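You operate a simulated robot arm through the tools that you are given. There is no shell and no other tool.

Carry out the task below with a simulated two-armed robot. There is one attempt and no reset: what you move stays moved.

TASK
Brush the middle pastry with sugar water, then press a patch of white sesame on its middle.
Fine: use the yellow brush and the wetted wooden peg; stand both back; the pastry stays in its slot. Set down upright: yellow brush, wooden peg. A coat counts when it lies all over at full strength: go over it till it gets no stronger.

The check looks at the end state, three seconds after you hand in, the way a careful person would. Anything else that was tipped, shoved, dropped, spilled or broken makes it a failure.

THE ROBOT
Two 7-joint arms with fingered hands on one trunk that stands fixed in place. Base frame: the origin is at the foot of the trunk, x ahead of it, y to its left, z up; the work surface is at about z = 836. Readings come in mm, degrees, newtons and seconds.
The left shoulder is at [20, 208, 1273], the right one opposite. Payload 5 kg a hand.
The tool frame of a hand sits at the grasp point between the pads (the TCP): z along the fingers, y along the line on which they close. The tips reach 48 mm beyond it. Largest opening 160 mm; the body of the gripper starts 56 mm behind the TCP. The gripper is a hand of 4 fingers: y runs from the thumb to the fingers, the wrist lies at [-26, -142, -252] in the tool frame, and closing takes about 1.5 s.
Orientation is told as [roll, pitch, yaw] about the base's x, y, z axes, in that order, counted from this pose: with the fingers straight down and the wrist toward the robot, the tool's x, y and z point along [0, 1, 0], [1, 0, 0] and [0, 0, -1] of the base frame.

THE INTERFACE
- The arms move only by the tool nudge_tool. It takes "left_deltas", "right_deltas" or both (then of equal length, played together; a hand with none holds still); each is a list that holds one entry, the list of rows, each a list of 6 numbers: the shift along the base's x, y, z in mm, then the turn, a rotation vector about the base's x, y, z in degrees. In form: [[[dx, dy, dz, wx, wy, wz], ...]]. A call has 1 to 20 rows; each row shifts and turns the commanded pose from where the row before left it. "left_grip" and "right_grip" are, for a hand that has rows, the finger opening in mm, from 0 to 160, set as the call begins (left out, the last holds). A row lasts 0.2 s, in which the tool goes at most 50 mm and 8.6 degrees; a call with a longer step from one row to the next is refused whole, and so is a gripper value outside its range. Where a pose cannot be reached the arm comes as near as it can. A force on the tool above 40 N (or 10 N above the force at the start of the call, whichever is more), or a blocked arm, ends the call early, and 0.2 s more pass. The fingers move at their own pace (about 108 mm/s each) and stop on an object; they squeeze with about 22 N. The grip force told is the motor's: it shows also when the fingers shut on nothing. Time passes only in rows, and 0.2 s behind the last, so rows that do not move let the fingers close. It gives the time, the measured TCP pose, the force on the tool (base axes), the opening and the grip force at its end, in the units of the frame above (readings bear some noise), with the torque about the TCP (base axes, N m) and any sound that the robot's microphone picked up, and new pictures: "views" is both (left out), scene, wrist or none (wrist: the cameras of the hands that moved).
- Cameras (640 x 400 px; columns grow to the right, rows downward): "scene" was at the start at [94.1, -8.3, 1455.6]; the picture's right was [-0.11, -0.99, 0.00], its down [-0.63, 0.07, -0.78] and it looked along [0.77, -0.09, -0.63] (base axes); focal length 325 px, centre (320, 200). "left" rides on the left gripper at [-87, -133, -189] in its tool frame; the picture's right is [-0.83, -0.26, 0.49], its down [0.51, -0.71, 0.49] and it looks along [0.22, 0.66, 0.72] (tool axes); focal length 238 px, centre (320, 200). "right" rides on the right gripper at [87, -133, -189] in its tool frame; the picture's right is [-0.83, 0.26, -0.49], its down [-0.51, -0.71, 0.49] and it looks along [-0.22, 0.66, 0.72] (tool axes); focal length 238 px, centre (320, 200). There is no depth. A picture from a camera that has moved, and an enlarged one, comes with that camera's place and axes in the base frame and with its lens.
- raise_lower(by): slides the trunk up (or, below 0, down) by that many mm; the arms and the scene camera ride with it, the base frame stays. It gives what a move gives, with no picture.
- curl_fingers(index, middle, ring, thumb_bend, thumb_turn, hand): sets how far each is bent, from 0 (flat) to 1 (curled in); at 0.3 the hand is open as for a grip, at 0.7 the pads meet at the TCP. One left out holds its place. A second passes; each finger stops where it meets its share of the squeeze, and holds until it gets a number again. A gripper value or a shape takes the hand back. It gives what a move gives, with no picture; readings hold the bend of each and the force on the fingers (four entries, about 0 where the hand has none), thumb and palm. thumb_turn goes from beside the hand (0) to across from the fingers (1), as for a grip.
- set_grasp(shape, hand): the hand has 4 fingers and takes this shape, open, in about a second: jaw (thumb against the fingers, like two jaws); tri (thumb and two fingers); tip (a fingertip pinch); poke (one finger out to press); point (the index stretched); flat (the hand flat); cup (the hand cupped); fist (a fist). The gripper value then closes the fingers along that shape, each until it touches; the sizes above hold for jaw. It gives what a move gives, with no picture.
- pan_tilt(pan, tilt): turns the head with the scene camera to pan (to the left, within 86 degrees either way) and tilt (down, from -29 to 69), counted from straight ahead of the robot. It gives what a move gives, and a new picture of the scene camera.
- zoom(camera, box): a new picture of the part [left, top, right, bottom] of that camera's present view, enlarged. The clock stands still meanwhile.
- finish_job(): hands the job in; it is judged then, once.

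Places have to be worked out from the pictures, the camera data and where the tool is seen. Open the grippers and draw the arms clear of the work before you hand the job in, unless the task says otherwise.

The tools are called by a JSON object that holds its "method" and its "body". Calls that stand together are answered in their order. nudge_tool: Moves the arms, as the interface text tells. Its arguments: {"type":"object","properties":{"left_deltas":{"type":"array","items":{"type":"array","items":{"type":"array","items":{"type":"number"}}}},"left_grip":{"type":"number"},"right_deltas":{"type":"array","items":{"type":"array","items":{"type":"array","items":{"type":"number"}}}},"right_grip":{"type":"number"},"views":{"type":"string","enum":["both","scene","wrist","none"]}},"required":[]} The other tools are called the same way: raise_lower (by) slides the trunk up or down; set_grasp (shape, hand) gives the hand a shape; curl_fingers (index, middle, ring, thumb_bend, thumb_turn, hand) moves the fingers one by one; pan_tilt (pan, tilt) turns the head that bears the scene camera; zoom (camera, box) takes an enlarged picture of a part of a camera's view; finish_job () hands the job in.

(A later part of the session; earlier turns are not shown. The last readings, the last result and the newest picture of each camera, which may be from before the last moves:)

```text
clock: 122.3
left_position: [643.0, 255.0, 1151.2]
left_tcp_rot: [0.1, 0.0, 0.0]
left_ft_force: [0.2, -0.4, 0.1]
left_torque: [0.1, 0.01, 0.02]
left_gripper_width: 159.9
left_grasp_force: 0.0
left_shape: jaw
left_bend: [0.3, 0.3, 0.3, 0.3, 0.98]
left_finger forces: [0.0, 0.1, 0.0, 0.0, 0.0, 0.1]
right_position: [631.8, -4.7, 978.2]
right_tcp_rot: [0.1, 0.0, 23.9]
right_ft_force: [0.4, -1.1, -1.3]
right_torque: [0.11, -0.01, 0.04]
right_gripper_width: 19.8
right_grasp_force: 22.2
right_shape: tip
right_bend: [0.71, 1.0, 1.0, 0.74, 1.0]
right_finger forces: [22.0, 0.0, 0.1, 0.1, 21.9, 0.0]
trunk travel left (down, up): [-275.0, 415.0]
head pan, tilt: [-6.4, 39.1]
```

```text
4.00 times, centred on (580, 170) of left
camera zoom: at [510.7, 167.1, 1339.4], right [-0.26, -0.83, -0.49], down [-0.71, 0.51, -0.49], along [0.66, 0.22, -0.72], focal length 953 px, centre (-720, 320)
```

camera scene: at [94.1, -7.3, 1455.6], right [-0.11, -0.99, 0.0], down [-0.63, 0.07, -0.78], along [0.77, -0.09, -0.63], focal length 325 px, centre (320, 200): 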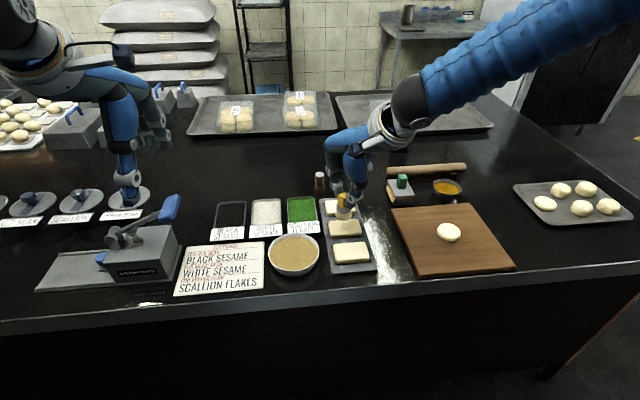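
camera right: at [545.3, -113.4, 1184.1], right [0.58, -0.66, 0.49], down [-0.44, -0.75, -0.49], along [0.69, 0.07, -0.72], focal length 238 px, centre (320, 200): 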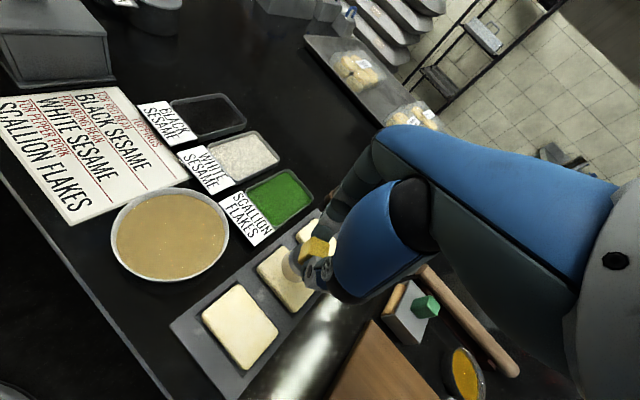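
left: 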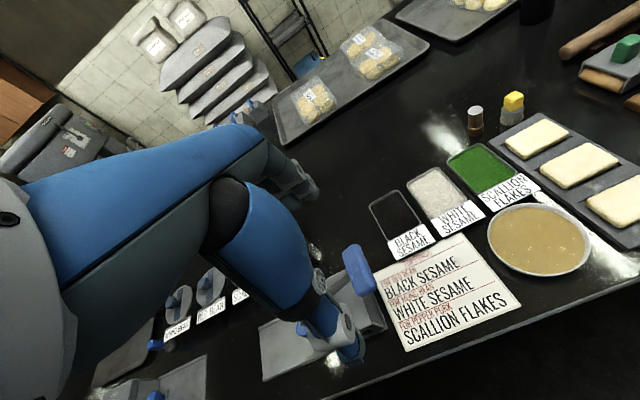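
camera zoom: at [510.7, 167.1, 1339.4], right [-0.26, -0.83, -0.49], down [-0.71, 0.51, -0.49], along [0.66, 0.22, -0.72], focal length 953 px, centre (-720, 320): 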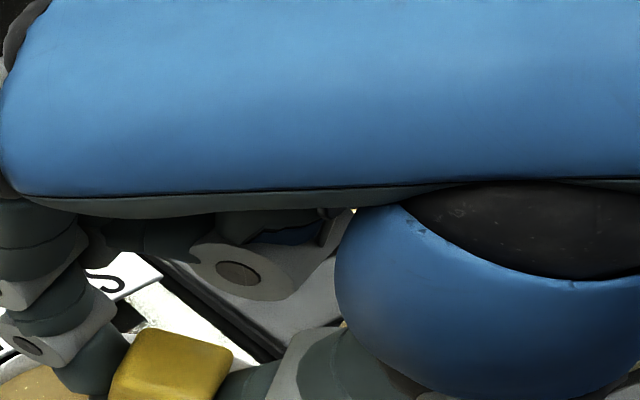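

The coat is even right to the edges, so I consider it saturated. Now I'll take the brush back; first rise and check how it sits in the grip.

{"method": "nudge_tool", "body": {"right_deltas": [[[0, 0, 20, 0, 0, 0], [15, -10, 15, 0, 0, 0], [35, -22, 0, 0, 0, 0], [35, -22, 0, 0, 0, 0], [35, -22, 0, 0, 0, 0], [35, -22, 0, 0, 0, 0], [35, -22, 0, 0, 0, -8], [32, -22, 0, 0, 0, -8], [32, -22, 0, 0, 0, -8], [0, 0, 0, 0, 0, 0]]]}}

{"method": "zoom", "body": {"camera": "scene", "box": [310, 110, 390, 200]}}

{"method": "zoom", "body": {"camera": "left", "box": [460, 0, 600, 130]}}

{"method": "zoom", "body": {"camera": "right", "box": [220, 180, 380, 320]}}

```text
clock: 124.5
left_position: [641.9, 255.7, 1151.5]
left_tcp_rot: [0.1, 0.0, 0.0]
left_ft_force: [-0.5, 0.1, 0.6]
left_torque: [-0.03, -0.07, 0.0]
left_gripper_width: 159.5
left_grasp_force: 0.1
left_shape: jaw
left_bend: [0.3, 0.3, 0.3, 0.3, 0.98]
left_finger forces: [0.0, 0.0, 0.0, 0.1, 0.0, 0.1]
right_position: [884.6, -168.4, 1015.8]
right_tcp_rot: [0.0, -0.1, -0.1]
right_ft_force: [-1.0, -0.6, -0.4]
right_torque: [0.01, -0.03, -0.06]
right_gripper_width: 20.2
right_grasp_force: 21.6
right_shape: tip
right_bend: [0.71, 1.0, 1.0, 0.74, 1.0]
right_finger forces: [21.9, 0.0, 0.0, 0.0, 21.9, 0.0]
trunk travel left (down, up): [-275.0, 415.0]
head pan, tilt: [-6.4, 39.1]
camera scene: at [93.5, -8.3, 1455.7], right [-0.11, -0.99, 0.0], down [-0.63, 0.07, -0.78], along [0.77, -0.09, -0.63], focal length 325 px, centre (320, 200)
camera right: at [750.6, -82.0, 1205.2], right [0.26, -0.84, 0.49], down [-0.71, -0.5, -0.49], along [0.66, -0.22, -0.72], focal length 238 px, centre (320, 200)
```

scene: 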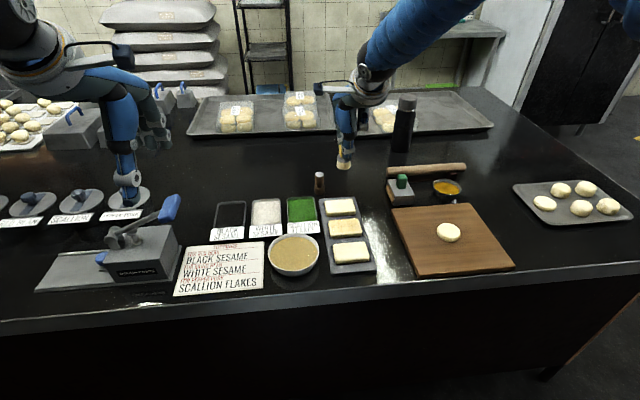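
right: 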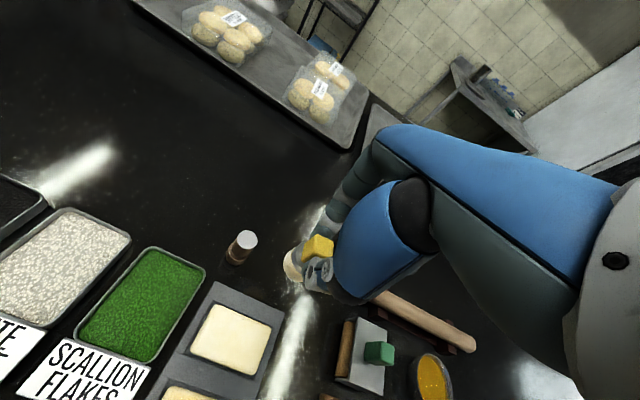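

```text
4.44 times, centred on (350, 155) of scene
camera zoom: at [93.5, -8.3, 1455.7], right [-0.11, -0.99, 0.0], down [-0.63, 0.07, -0.78], along [0.77, -0.09, -0.63], focal length 1443 px, centre (187, 400)
```

zoom: 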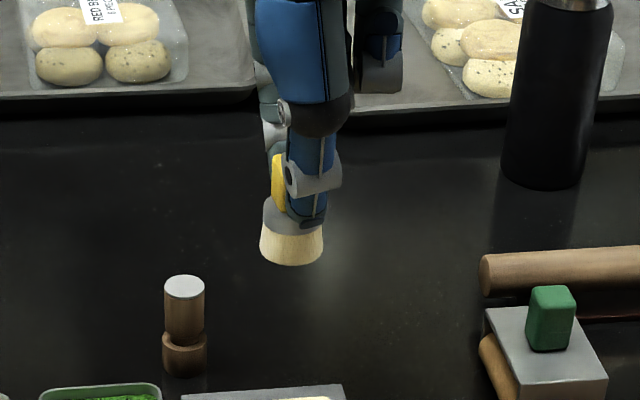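

```text
3.08 times, centred on (530, 65) of left
camera zoom: at [509.5, 168.7, 1339.8], right [-0.26, -0.83, -0.49], down [-0.71, 0.51, -0.49], along [0.66, 0.22, -0.72], focal length 733 px, centre (-326, 615)
```

zoom: 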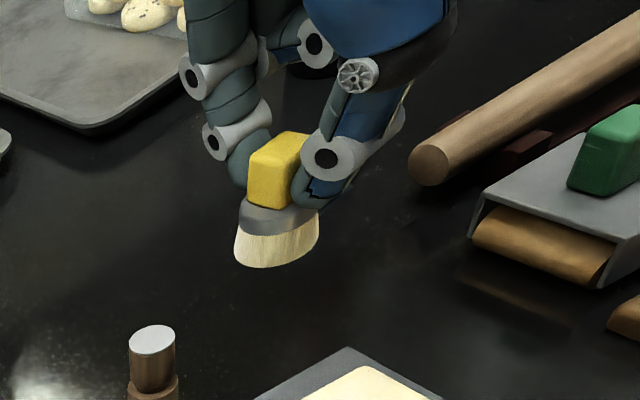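

```text
2.86 times, centred on (300, 250) of right
camera zoom: at [750.6, -82.0, 1205.2], right [0.26, -0.84, 0.49], down [-0.71, -0.5, -0.49], along [0.66, -0.22, -0.72], focal length 681 px, centre (377, 57)
```

zoom: 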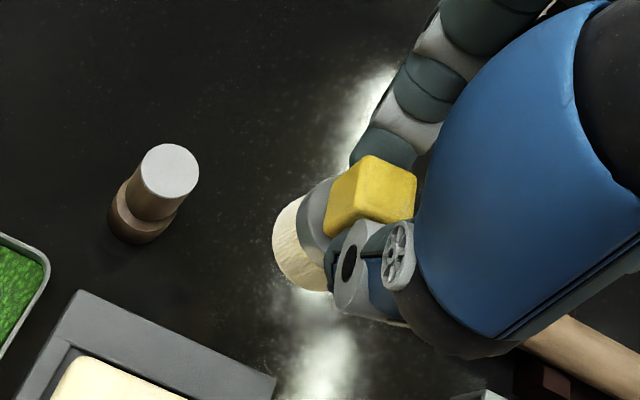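

The brush is upright, held a bit lower on its handle. I'll lower it toward its original spot at (885, -168), first to about 25 mm above the table.

{"method": "nudge_tool", "body": {"right_deltas": [[[1, 0, -25, 0, 0, 0], [0, 0, -25, 0, 0, 0], [0, 0, -20, 0, 0, 0], [0, 0, -12, 0, 0, 0], [0, 0, -5, 0, 0, 0], [0, 0, 0, 0, 0, 0]]], "views": "none"}}

{"method": "zoom", "body": {"camera": "scene", "box": [310, 130, 390, 200]}}

{"method": "zoom", "body": {"camera": "left", "box": [460, 30, 600, 140]}}

```text
clock: 125.9
left_position: [642.7, 256.4, 1150.0]
left_tcp_rot: [0.0, 0.0, 0.1]
left_ft_force: [1.3, 0.1, 0.3]
left_torque: [0.0, 0.01, -0.01]
left_gripper_width: 159.6
left_grasp_force: 0.0
left_shape: jaw
left_bend: [0.3, 0.3, 0.3, 0.3, 0.98]
left_finger forces: [0.0, 0.0, 0.0, 0.1, 0.1, 0.0]
right_position: [885.4, -169.7, 927.4]
right_tcp_rot: [0.0, 0.0, 0.0]
right_ft_force: [0.4, -0.4, -0.7]
right_torque: [0.02, -0.02, -0.01]
right_gripper_width: 19.7
right_grasp_force: 22.0
right_shape: tip
right_bend: [0.71, 1.0, 1.0, 0.74, 1.0]
right_finger forces: [21.9, 0.0, 0.0, 0.0, 21.8, 0.0]
trunk travel left (down, up): [-275.0, 415.0]
head pan, tilt: [-6.4, 39.1]
```

```text
5.71 times, centred on (350, 165) of scene
camera zoom: at [94.3, -8.2, 1455.6], right [-0.11, -0.99, 0.0], down [-0.63, 0.07, -0.78], along [0.77, -0.09, -0.63], focal length 1855 px, centre (149, 400)
```

zoom: 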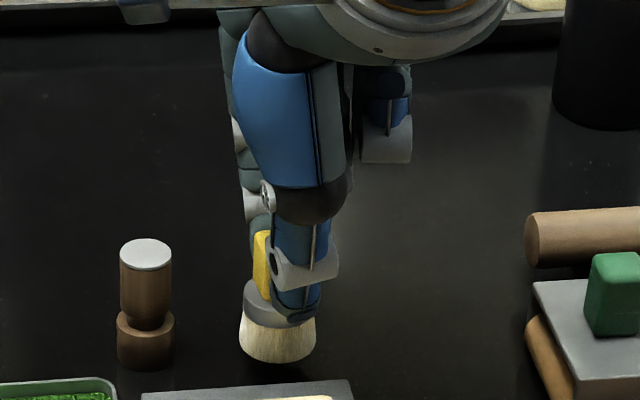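

```text
3.64 times, centred on (530, 85) of left
camera zoom: at [510.2, 168.7, 1339.5], right [-0.26, -0.83, -0.49], down [-0.71, 0.51, -0.49], along [0.66, 0.22, -0.72], focal length 867 px, centre (-444, 618)
```

zoom: 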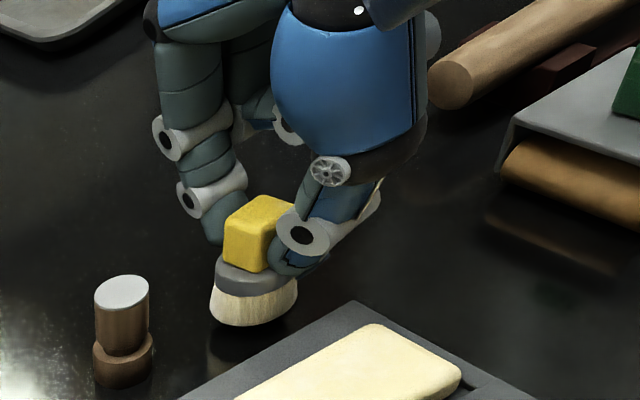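

The bristles hover about 14 mm above the table. I'll lower 10 mm, then feel for the table in small steps.

{"method": "nudge_tool", "body": {"right_deltas": [[[0, 0, -6, 0, 0, 0], [0, 0, -4, 0, 0, 0], [0, 0, 0, 0, 0, 0]]], "views": "none"}}

{"method": "nudge_tool", "body": {"right_deltas": [[[0, 0, -2, 0, 0, 0], [0, 0, 0, 0, 0, 0]]], "views": "none"}}

```text
clock: 126.7
left_position: [642.5, 255.3, 1150.0]
left_tcp_rot: [0.0, 0.0, 0.1]
left_ft_force: [0.1, 0.1, -0.8]
left_torque: [0.03, 0.03, 0.06]
left_gripper_width: 159.9
left_grasp_force: 0.1
left_shape: jaw
left_bend: [0.3, 0.3, 0.3, 0.3, 0.98]
left_finger forces: [0.0, 0.1, 0.0, 0.0, 0.0, 0.1]
right_position: [886.1, -168.5, 918.5]
right_tcp_rot: [-0.1, 0.0, 0.0]
right_ft_force: [0.0, 0.2, -0.8]
right_torque: [-0.01, 0.01, -0.01]
right_gripper_width: 19.9
right_grasp_force: 22.1
right_shape: tip
right_bend: [0.71, 1.0, 1.0, 0.74, 1.0]
right_finger forces: [21.9, 0.1, 0.1, 0.0, 21.9, 0.0]
trunk travel left (down, up): [-275.0, 415.0]
head pan, tilt: [-6.4, 39.1]
```

```text
clock: 127.3
left_position: [641.6, 255.5, 1150.8]
left_tcp_rot: [0.0, 0.0, 0.0]
left_ft_force: [0.5, 0.4, -0.2]
left_torque: [0.01, 0.02, -0.05]
left_gripper_width: 159.5
left_grasp_force: 0.0
left_shape: jaw
left_bend: [0.3, 0.3, 0.3, 0.3, 0.98]
left_finger forces: [0.0, 0.1, 0.1, 0.0, 0.0, 0.1]
right_position: [885.6, -170.4, 914.7]
right_tcp_rot: [-0.1, 0.0, 0.0]
right_ft_force: [-0.5, 0.2, -1.8]
right_torque: [-0.01, -0.02, -0.01]
right_gripper_width: 20.0
right_grasp_force: 21.8
right_shape: tip
right_bend: [0.71, 1.0, 1.0, 0.74, 1.0]
right_finger forces: [21.8, 0.0, 0.0, 0.0, 21.9, 0.1]
trunk travel left (down, up): [-275.0, 415.0]
head pan, tilt: [-6.4, 39.1]
```

No table contact yet at ~915. Continuing down in 1.5–2 mm steps.

{"method": "nudge_tool", "body": {"right_deltas": [[[0, 0, -1.5, 0, 0, 0], [0, 0, 0, 0, 0, 0]]], "views": "none"}}

{"method": "nudge_tool", "body": {"right_deltas": [[[0, 0, -1.5, 0, 0, 0], [0, 0, 0, 0, 0, 0]]], "views": "none"}}

{"method": "zoom", "body": {"camera": "left", "box": [460, 30, 600, 140]}}

```text
clock: 127.9
left_position: [642.0, 255.0, 1150.1]
left_tcp_rot: [0.0, 0.0, 0.0]
left_ft_force: [0.4, 0.1, 0.3]
left_torque: [-0.02, 0.03, -0.01]
left_gripper_width: 159.4
left_grasp_force: 0.1
left_shape: jaw
left_bend: [0.3, 0.3, 0.3, 0.3, 0.98]
left_finger forces: [0.1, 0.0, 0.0, 0.1, 0.0, 0.0]
right_position: [884.8, -168.7, 914.0]
right_tcp_rot: [0.0, 0.0, 0.0]
right_ft_force: [0.4, 0.2, -0.3]
right_torque: [0.0, 0.01, -0.05]
right_gripper_width: 19.7
right_grasp_force: 22.4
right_shape: tip
right_bend: [0.71, 1.0, 1.0, 0.74, 1.0]
right_finger forces: [21.9, 0.0, 0.1, 0.1, 21.9, 0.0]
trunk travel left (down, up): [-275.0, 415.0]
head pan, tilt: [-6.4, 39.1]
```

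```text
clock: 128.5
left_position: [642.3, 256.2, 1150.5]
left_tcp_rot: [0.0, 0.0, -0.1]
left_ft_force: [1.5, 0.2, -0.1]
left_torque: [0.0, 0.0, 0.01]
left_gripper_width: 159.5
left_grasp_force: 0.0
left_shape: jaw
left_bend: [0.3, 0.3, 0.3, 0.3, 0.98]
left_finger forces: [0.0, 0.0, 0.0, 0.1, 0.0, 0.0]
right_position: [885.7, -169.0, 911.9]
right_tcp_rot: [-0.1, 0.0, 0.0]
right_ft_force: [-0.8, 0.1, 1.8]
right_torque: [-0.04, -0.02, 0.01]
right_gripper_width: 20.3
right_grasp_force: 21.6
right_shape: tip
right_bend: [0.71, 1.0, 1.0, 0.74, 1.0]
right_finger forces: [21.9, 0.0, 0.1, 0.0, 22.4, 0.0]
trunk travel left (down, up): [-275.0, 415.0]
head pan, tilt: [-6.4, 39.1]
```

```text
3.64 times, centred on (530, 85) of left
camera zoom: at [510.1, 168.7, 1339.5], right [-0.26, -0.83, -0.49], down [-0.71, 0.51, -0.49], along [0.66, 0.22, -0.72], focal length 867 px, centre (-444, 618)
```

zoom: 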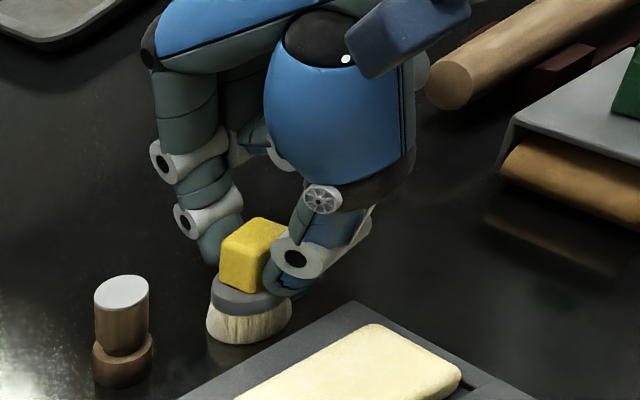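

The brush stands on the table (1.8 N). I'll release a little first, rise a few mm to clear the ferrule ledge, then open wider.

{"method": "nudge_tool", "body": {"right_deltas": [[[0, 0, 0, 0, 0, 0], [0, 0, 0, 0, 0, 0], [0, 0, 0, 0, 0, 0]]], "right_grip": 30, "views": "none"}}

{"method": "zoom", "body": {"camera": "left", "box": [460, 30, 600, 140]}}

{"method": "zoom", "body": {"camera": "scene", "box": [310, 130, 390, 200]}}

```text
clock: 129.3
left_position: [642.4, 255.5, 1150.9]
left_tcp_rot: [0.0, 0.0, -0.1]
left_ft_force: [0.1, 0.0, 0.7]
left_torque: [-0.02, -0.04, 0.01]
left_gripper_width: 159.5
left_grasp_force: 0.1
left_shape: jaw
left_bend: [0.3, 0.3, 0.3, 0.3, 0.98]
left_finger forces: [0.1, 0.1, 0.1, 0.0, 0.1, 0.0]
right_position: [885.8, -168.4, 910.8]
right_tcp_rot: [0.1, 0.0, 0.0]
right_ft_force: [-0.2, 0.0, -0.5]
right_torque: [0.02, 0.02, -0.01]
right_gripper_width: 30.3
right_grasp_force: 0.1
right_shape: tip
right_bend: [0.72, 0.98, 0.99, 0.74, 1.0]
right_finger forces: [0.1, 0.1, 0.1, 0.0, 0.1, 0.1]
trunk travel left (down, up): [-275.0, 415.0]
head pan, tilt: [-6.4, 39.1]
```

```text
3.64 times, centred on (530, 85) of left
camera zoom: at [510.3, 168.8, 1339.4], right [-0.26, -0.83, -0.49], down [-0.71, 0.51, -0.49], along [0.66, 0.22, -0.72], focal length 867 px, centre (-444, 618)
```

zoom: 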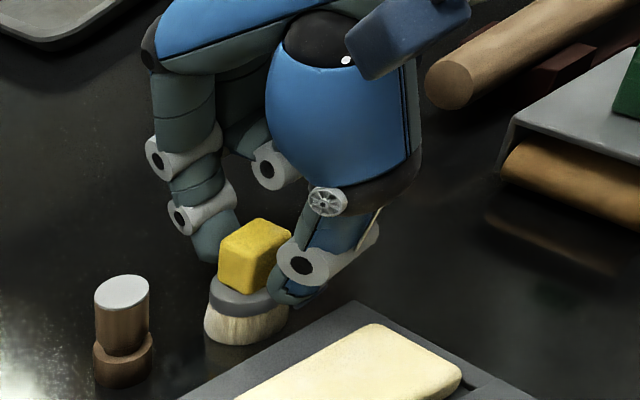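

```text
5.71 times, centred on (350, 165) of scene
camera zoom: at [94.4, -8.1, 1455.6], right [-0.11, -0.99, 0.0], down [-0.63, 0.07, -0.78], along [0.77, -0.09, -0.63], focal length 1855 px, centre (149, 400)
```

zoom: 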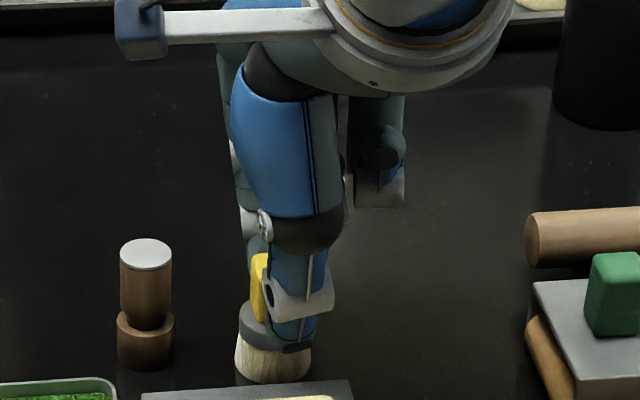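

Released; the brush stands free and upright. Now I'll rise 8 mm, then open to 70 and continue up.

{"method": "nudge_tool", "body": {"right_deltas": [[[0, 0, 4, 0, 0, 0], [0, 0, 4, 0, 0, 0]]], "views": "none"}}

{"method": "nudge_tool", "body": {"right_deltas": [[[0, 0, 0, 0, 0, 0], [0, 0, 0, 0, 0, 0], [0, 0, 10, 0, 0, 0], [0, 0, 25, 0, 0, 0], [0, 0, 35, 0, 0, 0], [0, 0, 0, 0, 0, 0]]], "right_grip": 70}}

{"method": "zoom", "body": {"camera": "left", "box": [460, 30, 600, 140]}}

{"method": "zoom", "body": {"camera": "scene", "box": [310, 130, 390, 200]}}

{"method": "zoom", "body": {"camera": "right", "box": [200, 180, 360, 320]}}

```text
clock: 129.9
left_position: [643.3, 257.0, 1150.0]
left_tcp_rot: [0.0, 0.0, 0.0]
left_ft_force: [0.0, 0.1, 0.6]
left_torque: [0.03, 0.01, -0.05]
left_gripper_width: 159.7
left_grasp_force: 0.1
left_shape: jaw
left_bend: [0.3, 0.3, 0.3, 0.3, 0.98]
left_finger forces: [0.0, 0.0, 0.0, 0.0, 0.0, 0.0]
right_position: [885.1, -168.5, 921.2]
right_tcp_rot: [0.0, 0.0, 0.1]
right_ft_force: [0.2, -0.3, -0.1]
right_torque: [-0.02, -0.02, 0.0]
right_gripper_width: 30.0
right_grasp_force: 0.0
right_shape: tip
right_bend: [0.72, 0.98, 0.99, 0.74, 1.0]
right_finger forces: [0.0, 0.0, 0.1, 0.0, 0.1, 0.0]
trunk travel left (down, up): [-275.0, 415.0]
head pan, tilt: [-6.4, 39.1]
```

```text
clock: 131.3
left_position: [644.2, 255.6, 1150.2]
left_tcp_rot: [0.1, 0.0, 0.0]
left_ft_force: [0.3, 0.1, -0.3]
left_torque: [0.01, 0.01, -0.02]
left_gripper_width: 159.7
left_grasp_force: 0.1
left_shape: jaw
left_bend: [0.3, 0.3, 0.3, 0.3, 0.98]
left_finger forces: [0.0, 0.0, 0.1, 0.0, 0.0, 0.1]
right_position: [888.3, -168.0, 988.7]
right_tcp_rot: [0.0, 0.1, -0.1]
right_ft_force: [-0.7, 0.0, 0.4]
right_torque: [0.0, 0.05, 0.02]
right_gripper_width: 70.2
right_grasp_force: 0.0
right_shape: tip
right_bend: [0.73, 0.98, 0.99, 0.72, 1.0]
right_finger forces: [0.1, 0.0, 0.0, 0.0, 0.0, 0.0]
trunk travel left (down, up): [-275.0, 415.0]
head pan, tilt: [-6.4, 39.1]
camera scene: at [95.3, -8.2, 1455.5], right [-0.11, -0.99, 0.0], down [-0.63, 0.07, -0.78], along [0.77, -0.09, -0.63], focal length 325 px, centre (320, 200)
camera right: at [756.3, -81.7, 1179.5], right [0.26, -0.83, 0.49], down [-0.71, -0.51, -0.49], along [0.65, -0.22, -0.72], focal length 238 px, centre (320, 200)
```

scene: 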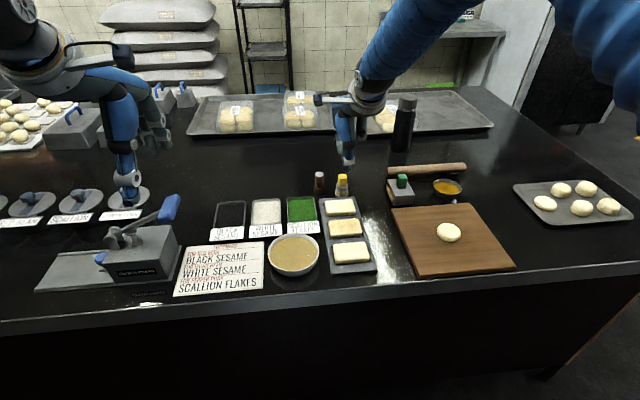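
right: 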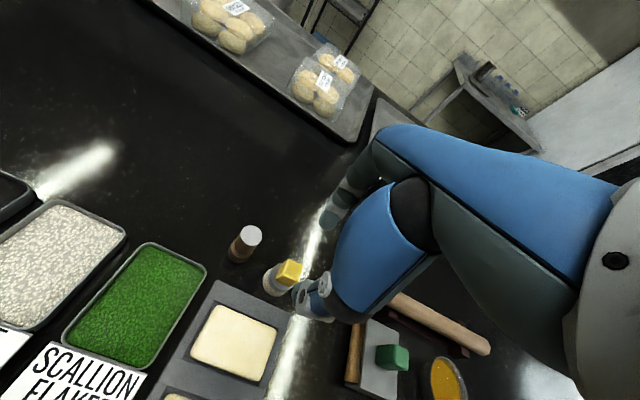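

```text
3.64 times, centred on (530, 85) of left
camera zoom: at [511.2, 168.7, 1339.0], right [-0.26, -0.83, -0.49], down [-0.71, 0.51, -0.49], along [0.65, 0.22, -0.72], focal length 867 px, centre (-444, 618)
```

zoom: 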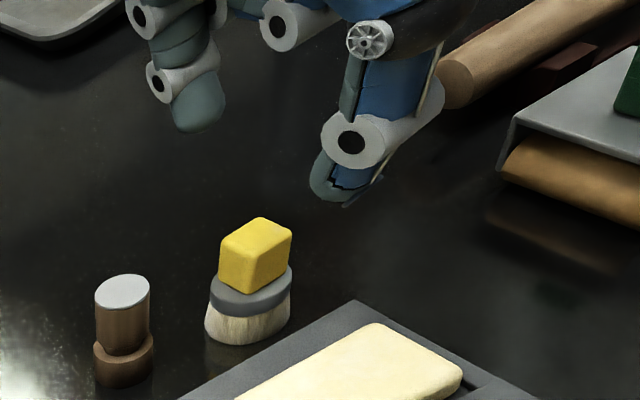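

```text
5.71 times, centred on (350, 165) of scene
camera zoom: at [95.3, -8.2, 1455.5], right [-0.11, -0.99, 0.0], down [-0.63, 0.07, -0.78], along [0.77, -0.09, -0.63], focal length 1855 px, centre (149, 400)
```

zoom: 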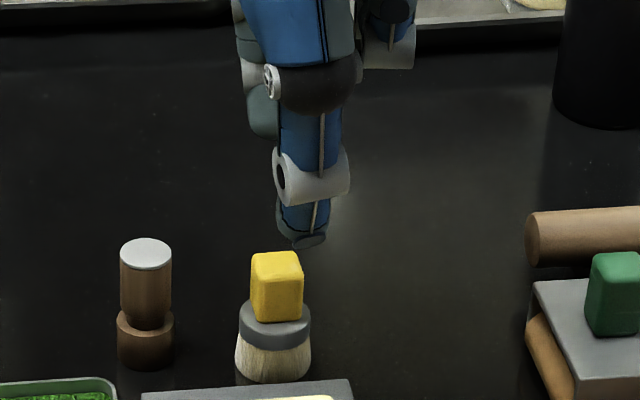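

```text
2.86 times, centred on (280, 250) of right
camera zoom: at [756.3, -81.7, 1179.5], right [0.26, -0.83, 0.49], down [-0.71, -0.51, -0.49], along [0.65, -0.22, -0.72], focal length 681 px, centre (434, 57)
```

zoom: 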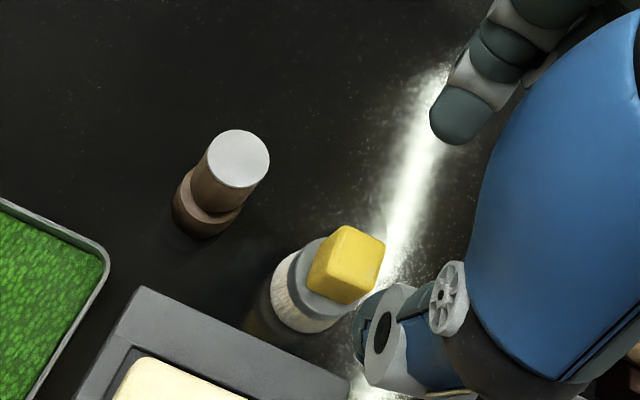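

The brush stands upright back in its place. Next the peg: the wrist view puts its top at about (900, -99), z≈897, so I'll move over it at this height.

{"method": "nudge_tool", "body": {"right_deltas": [[[4, 25, 5, 0, 0, 0], [5, 30, 0, 0, 0, 0], [3, 15, 0, 0, 0, 0], [0, 0, 0, 0, 0, 0]]], "right_grip": 65, "views": "none"}}

{"method": "zoom", "body": {"camera": "left", "box": [440, 20, 580, 140]}}

{"method": "zoom", "body": {"camera": "scene", "box": [290, 120, 370, 200]}}

{"method": "zoom", "body": {"camera": "right", "box": [220, 180, 380, 320]}}

```text
clock: 132.3
left_position: [642.6, 256.6, 1150.7]
left_tcp_rot: [0.0, 0.0, 0.0]
left_ft_force: [0.0, -0.4, -0.7]
left_torque: [0.07, -0.01, 0.0]
left_gripper_width: 159.7
left_grasp_force: 0.1
left_shape: jaw
left_bend: [0.3, 0.3, 0.3, 0.3, 0.98]
left_finger forces: [0.1, 0.0, 0.0, 0.0, 0.0, 0.0]
right_position: [895.7, -99.3, 996.6]
right_tcp_rot: [-0.1, 0.0, 0.0]
right_ft_force: [-0.5, -0.7, -0.5]
right_torque: [0.02, 0.0, 0.0]
right_gripper_width: 66.3
right_grasp_force: 0.1
right_shape: tip
right_bend: [0.73, 0.98, 0.99, 0.72, 1.0]
right_finger forces: [0.0, 0.0, 0.1, 0.1, 0.1, 0.1]
trunk travel left (down, up): [-275.0, 415.0]
head pan, tilt: [-6.4, 39.1]
```

```text
3.33 times, centred on (510, 80) of left
camera zoom: at [510.3, 168.4, 1339.4], right [-0.26, -0.83, -0.49], down [-0.71, 0.51, -0.49], along [0.66, 0.22, -0.72], focal length 794 px, centre (-313, 600)
```

zoom: 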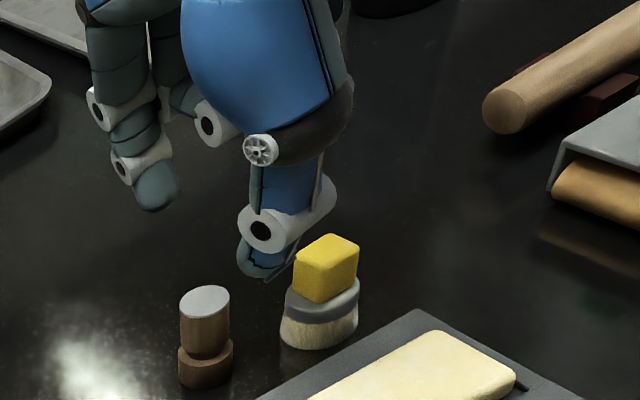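

```text
5.00 times, centred on (330, 160) of scene
camera zoom: at [94.3, -8.4, 1455.6], right [-0.11, -0.99, 0.0], down [-0.63, 0.07, -0.78], along [0.77, -0.09, -0.63], focal length 1623 px, centre (270, 400)
```

zoom: 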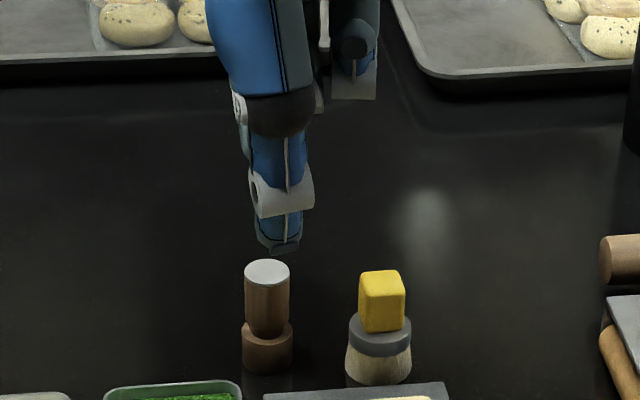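

```text
2.86 times, centred on (300, 250) of right
camera zoom: at [763.8, -12.4, 1186.4], right [0.26, -0.83, 0.49], down [-0.71, -0.51, -0.49], along [0.66, -0.22, -0.72], focal length 681 px, centre (377, 57)
```

zoom: 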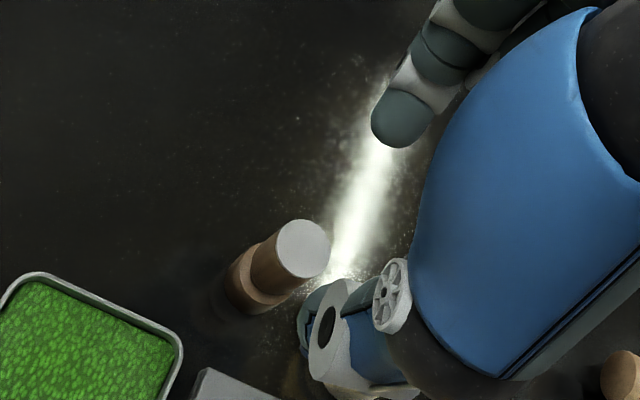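

The peg triangulates to (901, -99) directly below. I'll nudge +2 mm in x and descend so the fingertips straddle its upper body.

{"method": "nudge_tool", "body": {"right_deltas": [[[2, 0, -25, 0, 0, 0], [0, 0, -25, 0, 0, 0], [0, 0, -18, 0, 0, 0], [0, 0, -5, 0, 0, 0], [0, 0, 0, 0, 0, 0]]], "views": "none"}}

{"method": "zoom", "body": {"camera": "left", "box": [440, 40, 560, 150]}}

{"method": "zoom", "body": {"camera": "scene", "box": [290, 130, 370, 200]}}

{"method": "zoom", "body": {"camera": "right", "box": [240, 180, 380, 300]}}

```text
clock: 133.5
left_position: [643.0, 256.5, 1151.0]
left_tcp_rot: [0.0, 0.0, 0.0]
left_ft_force: [0.1, 0.6, -0.2]
left_torque: [0.02, -0.01, 0.0]
left_gripper_width: 159.8
left_grasp_force: 0.1
left_shape: jaw
left_bend: [0.3, 0.3, 0.3, 0.3, 0.98]
left_finger forces: [0.1, 0.1, 0.0, 0.0, 0.0, 0.0]
right_position: [898.6, -98.2, 921.5]
right_tcp_rot: [-0.1, 0.0, 0.0]
right_ft_force: [-0.2, -0.9, -0.2]
right_torque: [-0.02, 0.03, 0.01]
right_gripper_width: 65.8
right_grasp_force: 0.2
right_shape: tip
right_bend: [0.73, 0.98, 0.99, 0.72, 1.0]
right_finger forces: [0.0, 0.0, 0.0, 0.0, 0.0, 0.0]
trunk travel left (down, up): [-275.0, 415.0]
head pan, tilt: [-6.4, 39.1]
```

```text
3.64 times, centred on (500, 95) of left
camera zoom: at [510.4, 168.8, 1339.4], right [-0.26, -0.83, -0.49], down [-0.71, 0.51, -0.49], along [0.66, 0.22, -0.72], focal length 867 px, centre (-334, 582)
```

zoom: 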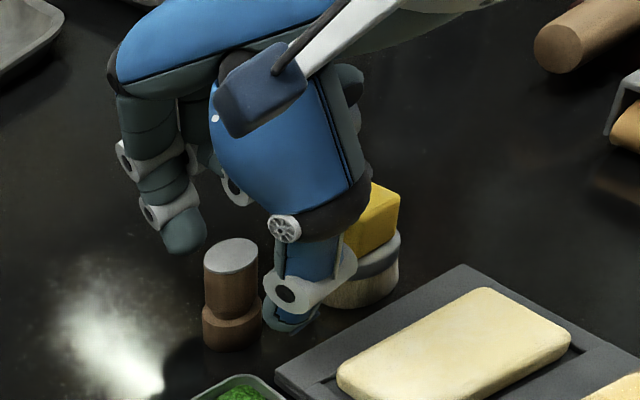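

```text
5.71 times, centred on (330, 165) of scene
camera zoom: at [94.4, -8.1, 1455.6], right [-0.11, -0.99, 0.0], down [-0.63, 0.07, -0.78], along [0.77, -0.09, -0.63], focal length 1855 px, centre (263, 400)
```

zoom: 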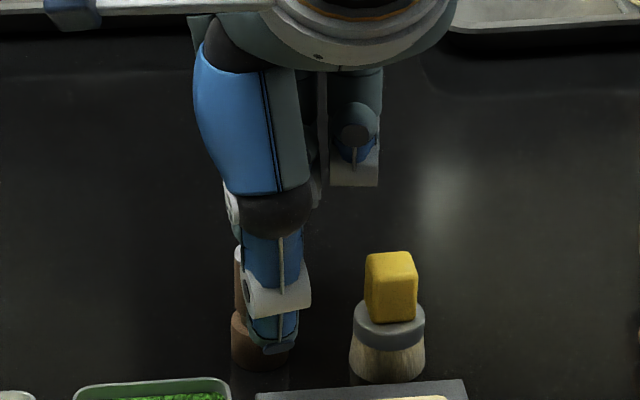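

```text
3.33 times, centred on (310, 240) of right
camera zoom: at [765.3, -12.4, 1111.4], right [0.26, -0.83, 0.49], down [-0.71, -0.51, -0.49], along [0.66, -0.22, -0.72], focal length 794 px, centre (353, 67)
```

zoom: 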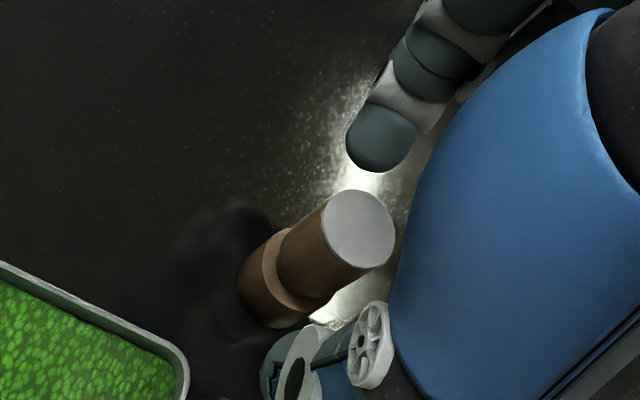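

The thumb and index straddle the peg's upper body evenly. Closing the pinch.

{"method": "nudge_tool", "body": {"right_deltas": [[[0, 0, 0, 0, 0, 0], [0, 0, 0, 0, 0, 0], [0, 0, 0, 0, 0, 0], [0, 0, 0, 0, 0, 0], [0, 0, 0, 0, 0, 0], [0, 0, 0, 0, 0, 0], [0, 0, 0, 0, 0, 0]]], "right_grip": 0, "views": "none"}}

{"method": "zoom", "body": {"camera": "left", "box": [440, 40, 560, 150]}}

{"method": "zoom", "body": {"camera": "scene", "box": [290, 130, 370, 200]}}

{"method": "zoom", "body": {"camera": "right", "box": [240, 180, 380, 300]}}

```text
clock: 135.1
left_position: [643.1, 256.2, 1151.1]
left_tcp_rot: [0.0, 0.0, 0.0]
left_ft_force: [-0.4, -0.2, -0.7]
left_torque: [0.0, 0.06, -0.01]
left_gripper_width: 159.5
left_grasp_force: 0.0
left_shape: jaw
left_bend: [0.3, 0.3, 0.3, 0.3, 0.98]
left_finger forces: [0.0, 0.1, 0.1, 0.0, 0.0, 0.0]
right_position: [897.9, -98.9, 922.0]
right_tcp_rot: [0.0, 0.0, 0.0]
right_ft_force: [0.0, -0.1, 0.7]
right_torque: [0.01, 0.03, -0.05]
right_gripper_width: 22.0
right_grasp_force: 22.1
right_shape: tip
right_bend: [0.72, 1.0, 1.0, 0.74, 1.0]
right_finger forces: [19.2, 0.1, 0.1, 0.1, 19.3, 0.0]
trunk travel left (down, up): [-275.0, 415.0]
head pan, tilt: [-6.4, 39.1]
```

```text
3.64 times, centred on (500, 95) of left
camera zoom: at [510.3, 168.8, 1339.4], right [-0.26, -0.83, -0.49], down [-0.71, 0.51, -0.49], along [0.66, 0.22, -0.72], focal length 867 px, centre (-334, 582)
```

zoom: 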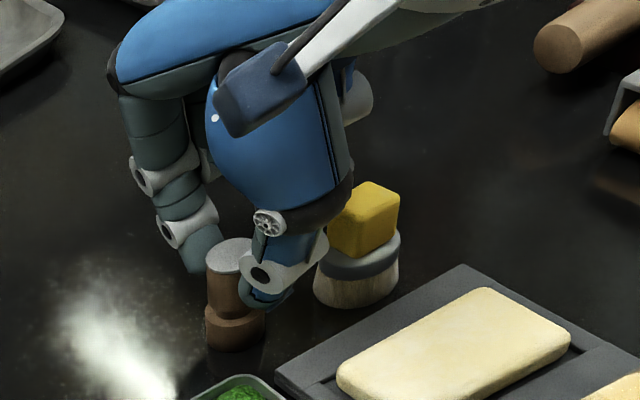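

```text
5.71 times, centred on (330, 165) of scene
camera zoom: at [94.3, -8.1, 1455.6], right [-0.11, -0.99, 0.0], down [-0.63, 0.07, -0.78], along [0.77, -0.09, -0.63], focal length 1855 px, centre (263, 400)
```

zoom: 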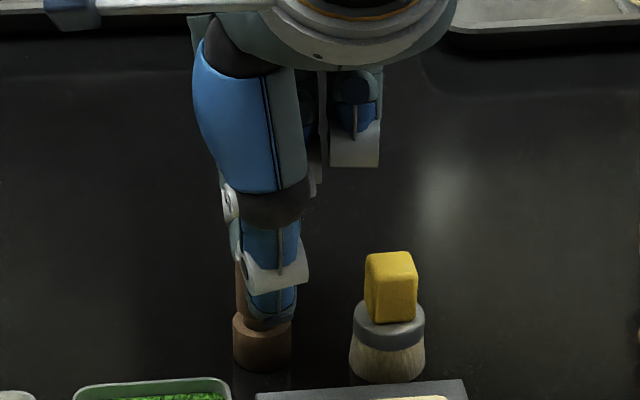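

```text
3.33 times, centred on (310, 240) of right
camera zoom: at [765.2, -12.4, 1111.6], right [0.26, -0.83, 0.49], down [-0.71, -0.51, -0.49], along [0.66, -0.22, -0.72], focal length 794 px, centre (353, 67)
```

zoom: 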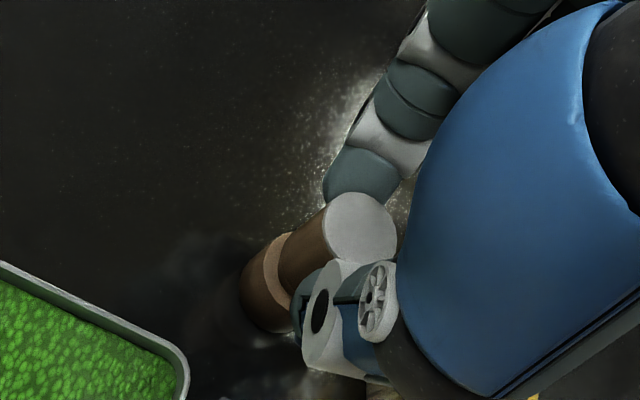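

The peg is held at 19 N and upright, its foot about 85 mm below the TCP. Lifting it now and checking.

{"method": "nudge_tool", "body": {"right_deltas": [[[0, 0, 5, 0, 0, 0], [0, 0, 10, 0, 0, 0], [0, 0, 20, 0, 0, 0], [0, 0, 25, 0, 0, 0], [0, 0, 30, 0, 0, 0], [0, 0, 0, 0, 0, 0]]], "views": "none"}}

{"method": "zoom", "body": {"camera": "left", "box": [440, 0, 580, 130]}}

{"method": "zoom", "body": {"camera": "scene", "box": [290, 110, 370, 200]}}

{"method": "zoom", "body": {"camera": "right", "box": [240, 180, 380, 300]}}

```text
clock: 136.5
left_position: [643.7, 256.6, 1149.9]
left_tcp_rot: [0.0, 0.2, 0.1]
left_ft_force: [0.7, -0.3, 0.1]
left_torque: [0.0, 0.02, -0.03]
left_gripper_width: 159.7
left_grasp_force: 0.0
left_shape: jaw
left_bend: [0.3, 0.3, 0.3, 0.3, 0.98]
left_finger forces: [0.0, 0.0, 0.1, 0.0, 0.0, 0.0]
right_position: [898.6, -100.4, 1011.3]
right_tcp_rot: [0.0, 0.1, 0.0]
right_ft_force: [0.6, -0.3, -1.7]
right_torque: [-0.02, 0.03, 0.02]
right_gripper_width: 22.4
right_grasp_force: 22.0
right_shape: tip
right_bend: [0.72, 1.0, 1.0, 0.74, 1.0]
right_finger forces: [19.3, 0.1, 0.0, 0.1, 19.3, 0.1]
trunk travel left (down, up): [-275.0, 415.0]
head pan, tilt: [-6.4, 39.1]
```

```text
3.08 times, centred on (510, 65) of left
camera zoom: at [511.1, 168.8, 1339.0], right [-0.26, -0.83, -0.49], down [-0.71, 0.51, -0.49], along [0.65, 0.22, -0.72], focal length 733 px, centre (-265, 615)
```

zoom: 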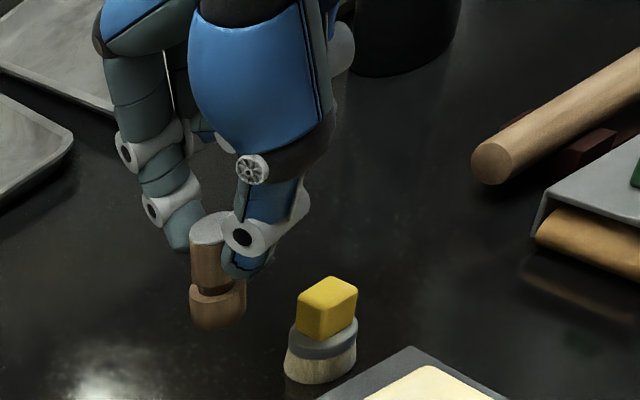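

```text
4.44 times, centred on (330, 155) of scene
camera zoom: at [95.1, -8.1, 1455.5], right [-0.11, -0.99, 0.0], down [-0.63, 0.07, -0.78], along [0.77, -0.09, -0.63], focal length 1443 px, centre (276, 400)
```

zoom: 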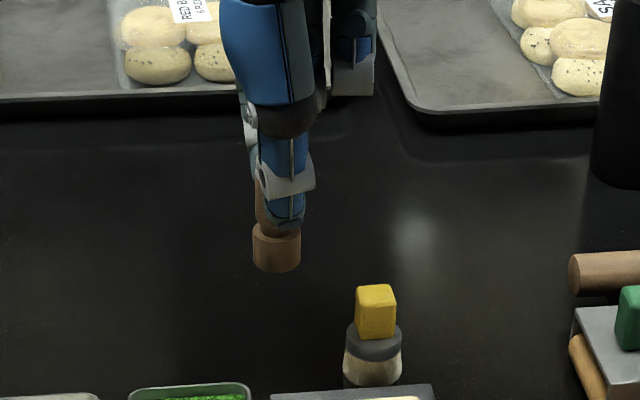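

```text
3.33 times, centred on (310, 240) of right
camera zoom: at [766.1, -13.6, 1199.9], right [0.26, -0.83, 0.49], down [-0.71, -0.51, -0.49], along [0.65, -0.22, -0.72], focal length 794 px, centre (353, 67)
```

zoom: 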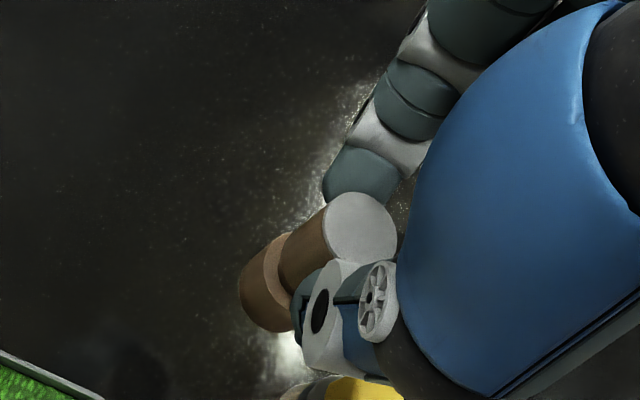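

The peg hangs straight. I'll carry it to above the bowl, turning to the 24° yaw that worked there.

{"method": "nudge_tool", "body": {"right_deltas": [[[-20, 7, 0, 0, 0, 0], [-30, 10, 0, 0, 0, 0], [-32, 11, 0, 0, 0, 8], [-32, 11, 0, 0, 0, 8], [-32, 11, 0, 0, 0, 8], [-32, 11, 0, 0, 0, 0], [-32, 11, 0, 0, 0, 0], [-32, 11, 0, 0, 0, 0], [-20, 7, 0, 0, 0, 0], [-10, 4, 0, 0, 0, 0], [0, 0, 0, 0, 0, 0]]]}}

{"method": "zoom", "body": {"camera": "scene", "box": [240, 180, 350, 290]}}

{"method": "zoom", "body": {"camera": "right", "box": [200, 180, 380, 340]}}

```text
clock: 138.9
left_position: [644.1, 255.4, 1150.2]
left_tcp_rot: [0.1, 0.0, -0.1]
left_ft_force: [-0.5, 0.2, 0.8]
left_torque: [-0.02, -0.01, 0.02]
left_gripper_width: 159.7
left_grasp_force: 0.1
left_shape: jaw
left_bend: [0.3, 0.3, 0.3, 0.3, 0.98]
left_finger forces: [0.0, 0.0, 0.0, 0.0, 0.1, 0.1]
right_position: [628.0, -3.5, 1015.0]
right_tcp_rot: [0.0, 0.0, 24.0]
right_ft_force: [-0.1, 0.1, -0.8]
right_torque: [0.01, 0.01, 0.0]
right_gripper_width: 22.2
right_grasp_force: 22.4
right_shape: tip
right_bend: [0.72, 1.0, 1.0, 0.74, 1.0]
right_finger forces: [19.3, 0.1, 0.1, 0.0, 19.4, 0.1]
trunk travel left (down, up): [-275.0, 415.0]
head pan, tilt: [-6.4, 39.1]
camera scene: at [94.5, -8.1, 1455.6], right [-0.11, -0.99, 0.0], down [-0.63, 0.07, -0.78], along [0.77, -0.09, -0.63], focal length 325 px, centre (320, 200)
camera right: at [471.0, 20.8, 1203.8], right [0.58, -0.66, 0.49], down [-0.44, -0.75, -0.49], along [0.69, 0.07, -0.72], focal length 238 px, centre (320, 200)
```

scene: 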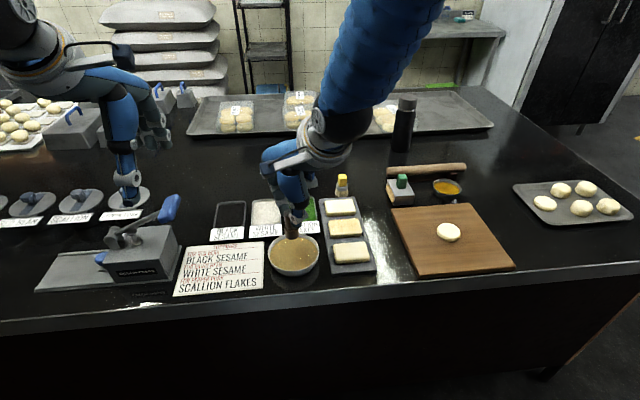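
right: 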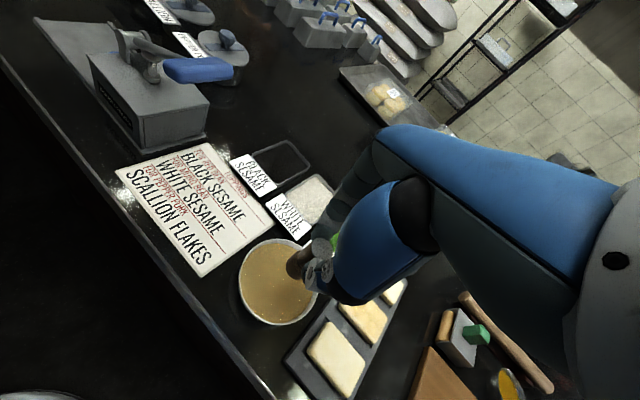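

```text
3.64 times, centred on (295, 235) of scene
camera zoom: at [94.5, -8.1, 1455.6], right [-0.11, -0.99, 0.0], down [-0.63, 0.07, -0.78], along [0.77, -0.09, -0.63], focal length 1180 px, centre (411, 73)
```

zoom: 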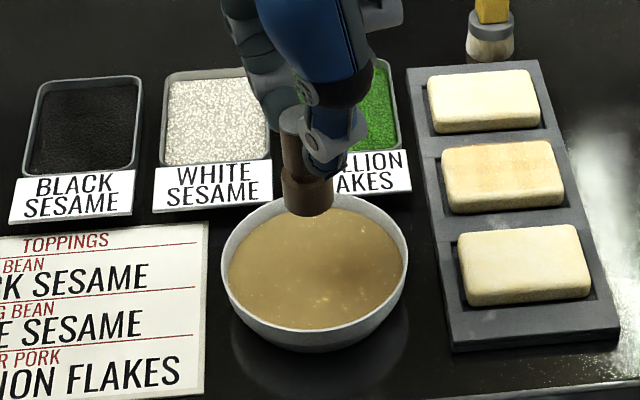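

```text
2.50 times, centred on (290, 260) of right
camera zoom: at [471.0, 20.8, 1203.8], right [0.58, -0.66, 0.49], down [-0.44, -0.75, -0.49], along [0.69, 0.07, -0.72], focal length 596 px, centre (395, 50)
```

zoom: 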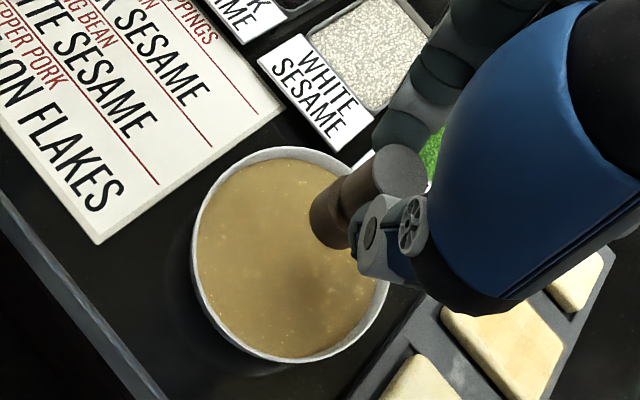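

The peg is centred over the sugar water. From the earlier contacts I put the bowl floor at z≈859.5, so I'll lower the peg to just above it (TCP ≈ 947) and feel the rest.

{"method": "nudge_tool", "body": {"right_deltas": [[[-2, 0, -25, 0, 0, 0], [0, 0, -25, 0, 0, 0], [0, 0, -13, 0, 0, 0], [0, 0, 0, 0, 0, 0]]], "views": "none"}}

{"method": "nudge_tool", "body": {"right_deltas": [[[0, 0, -2, 0, 0, 0], [0, 0, 0, 0, 0, 0]]], "views": "none"}}

{"method": "zoom", "body": {"camera": "scene", "box": [250, 205, 340, 285]}}

```text
clock: 139.9
left_position: [642.2, 255.4, 1150.4]
left_tcp_rot: [0.0, 0.0, 0.0]
left_ft_force: [0.2, -0.5, 0.4]
left_torque: [-0.01, 0.0, -0.02]
left_gripper_width: 159.7
left_grasp_force: 0.1
left_shape: jaw
left_bend: [0.3, 0.3, 0.3, 0.3, 0.98]
left_finger forces: [0.0, 0.0, 0.0, 0.0, 0.0, 0.0]
right_position: [624.5, -3.1, 949.1]
right_tcp_rot: [0.1, 0.0, 23.9]
right_ft_force: [0.6, -0.4, -0.9]
right_torque: [-0.01, -0.02, -0.03]
right_gripper_width: 22.0
right_grasp_force: 21.9
right_shape: tip
right_bend: [0.72, 1.0, 1.0, 0.74, 1.0]
right_finger forces: [19.3, 0.0, 0.0, 0.0, 19.3, 0.0]
trunk travel left (down, up): [-275.0, 415.0]
head pan, tilt: [-6.4, 39.1]
```

```text
clock: 140.5
left_position: [642.2, 255.0, 1150.2]
left_tcp_rot: [0.1, 0.0, 0.0]
left_ft_force: [-1.1, 0.3, 0.7]
left_torque: [0.02, -0.04, -0.01]
left_gripper_width: 159.5
left_grasp_force: 0.1
left_shape: jaw
left_bend: [0.3, 0.3, 0.3, 0.3, 0.98]
left_finger forces: [0.1, 0.0, 0.0, 0.0, 0.0, 0.0]
right_position: [624.3, -4.2, 949.0]
right_tcp_rot: [0.0, -0.1, 23.9]
right_ft_force: [0.2, -0.3, -0.2]
right_torque: [0.0, -0.01, -0.02]
right_gripper_width: 22.3
right_grasp_force: 22.5
right_shape: tip
right_bend: [0.72, 1.0, 1.0, 0.74, 1.0]
right_finger forces: [19.3, 0.1, 0.1, 0.0, 19.3, 0.0]
trunk travel left (down, up): [-275.0, 415.0]
head pan, tilt: [-6.4, 39.1]
```

```text
5.00 times, centred on (295, 245) of scene
camera zoom: at [94.1, -8.0, 1455.6], right [-0.11, -0.99, 0.0], down [-0.63, 0.07, -0.78], along [0.77, -0.09, -0.63], focal length 1623 px, centre (445, -25)
```

zoom: 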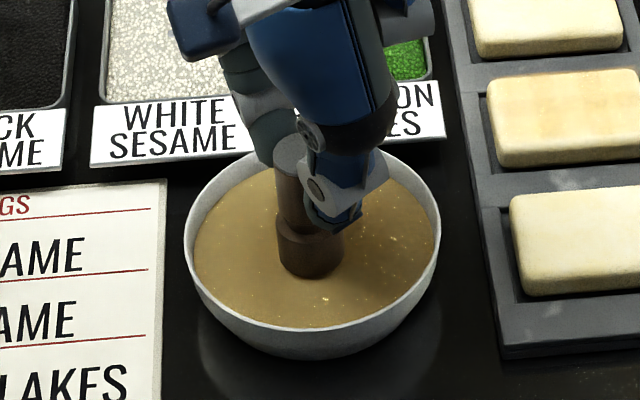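

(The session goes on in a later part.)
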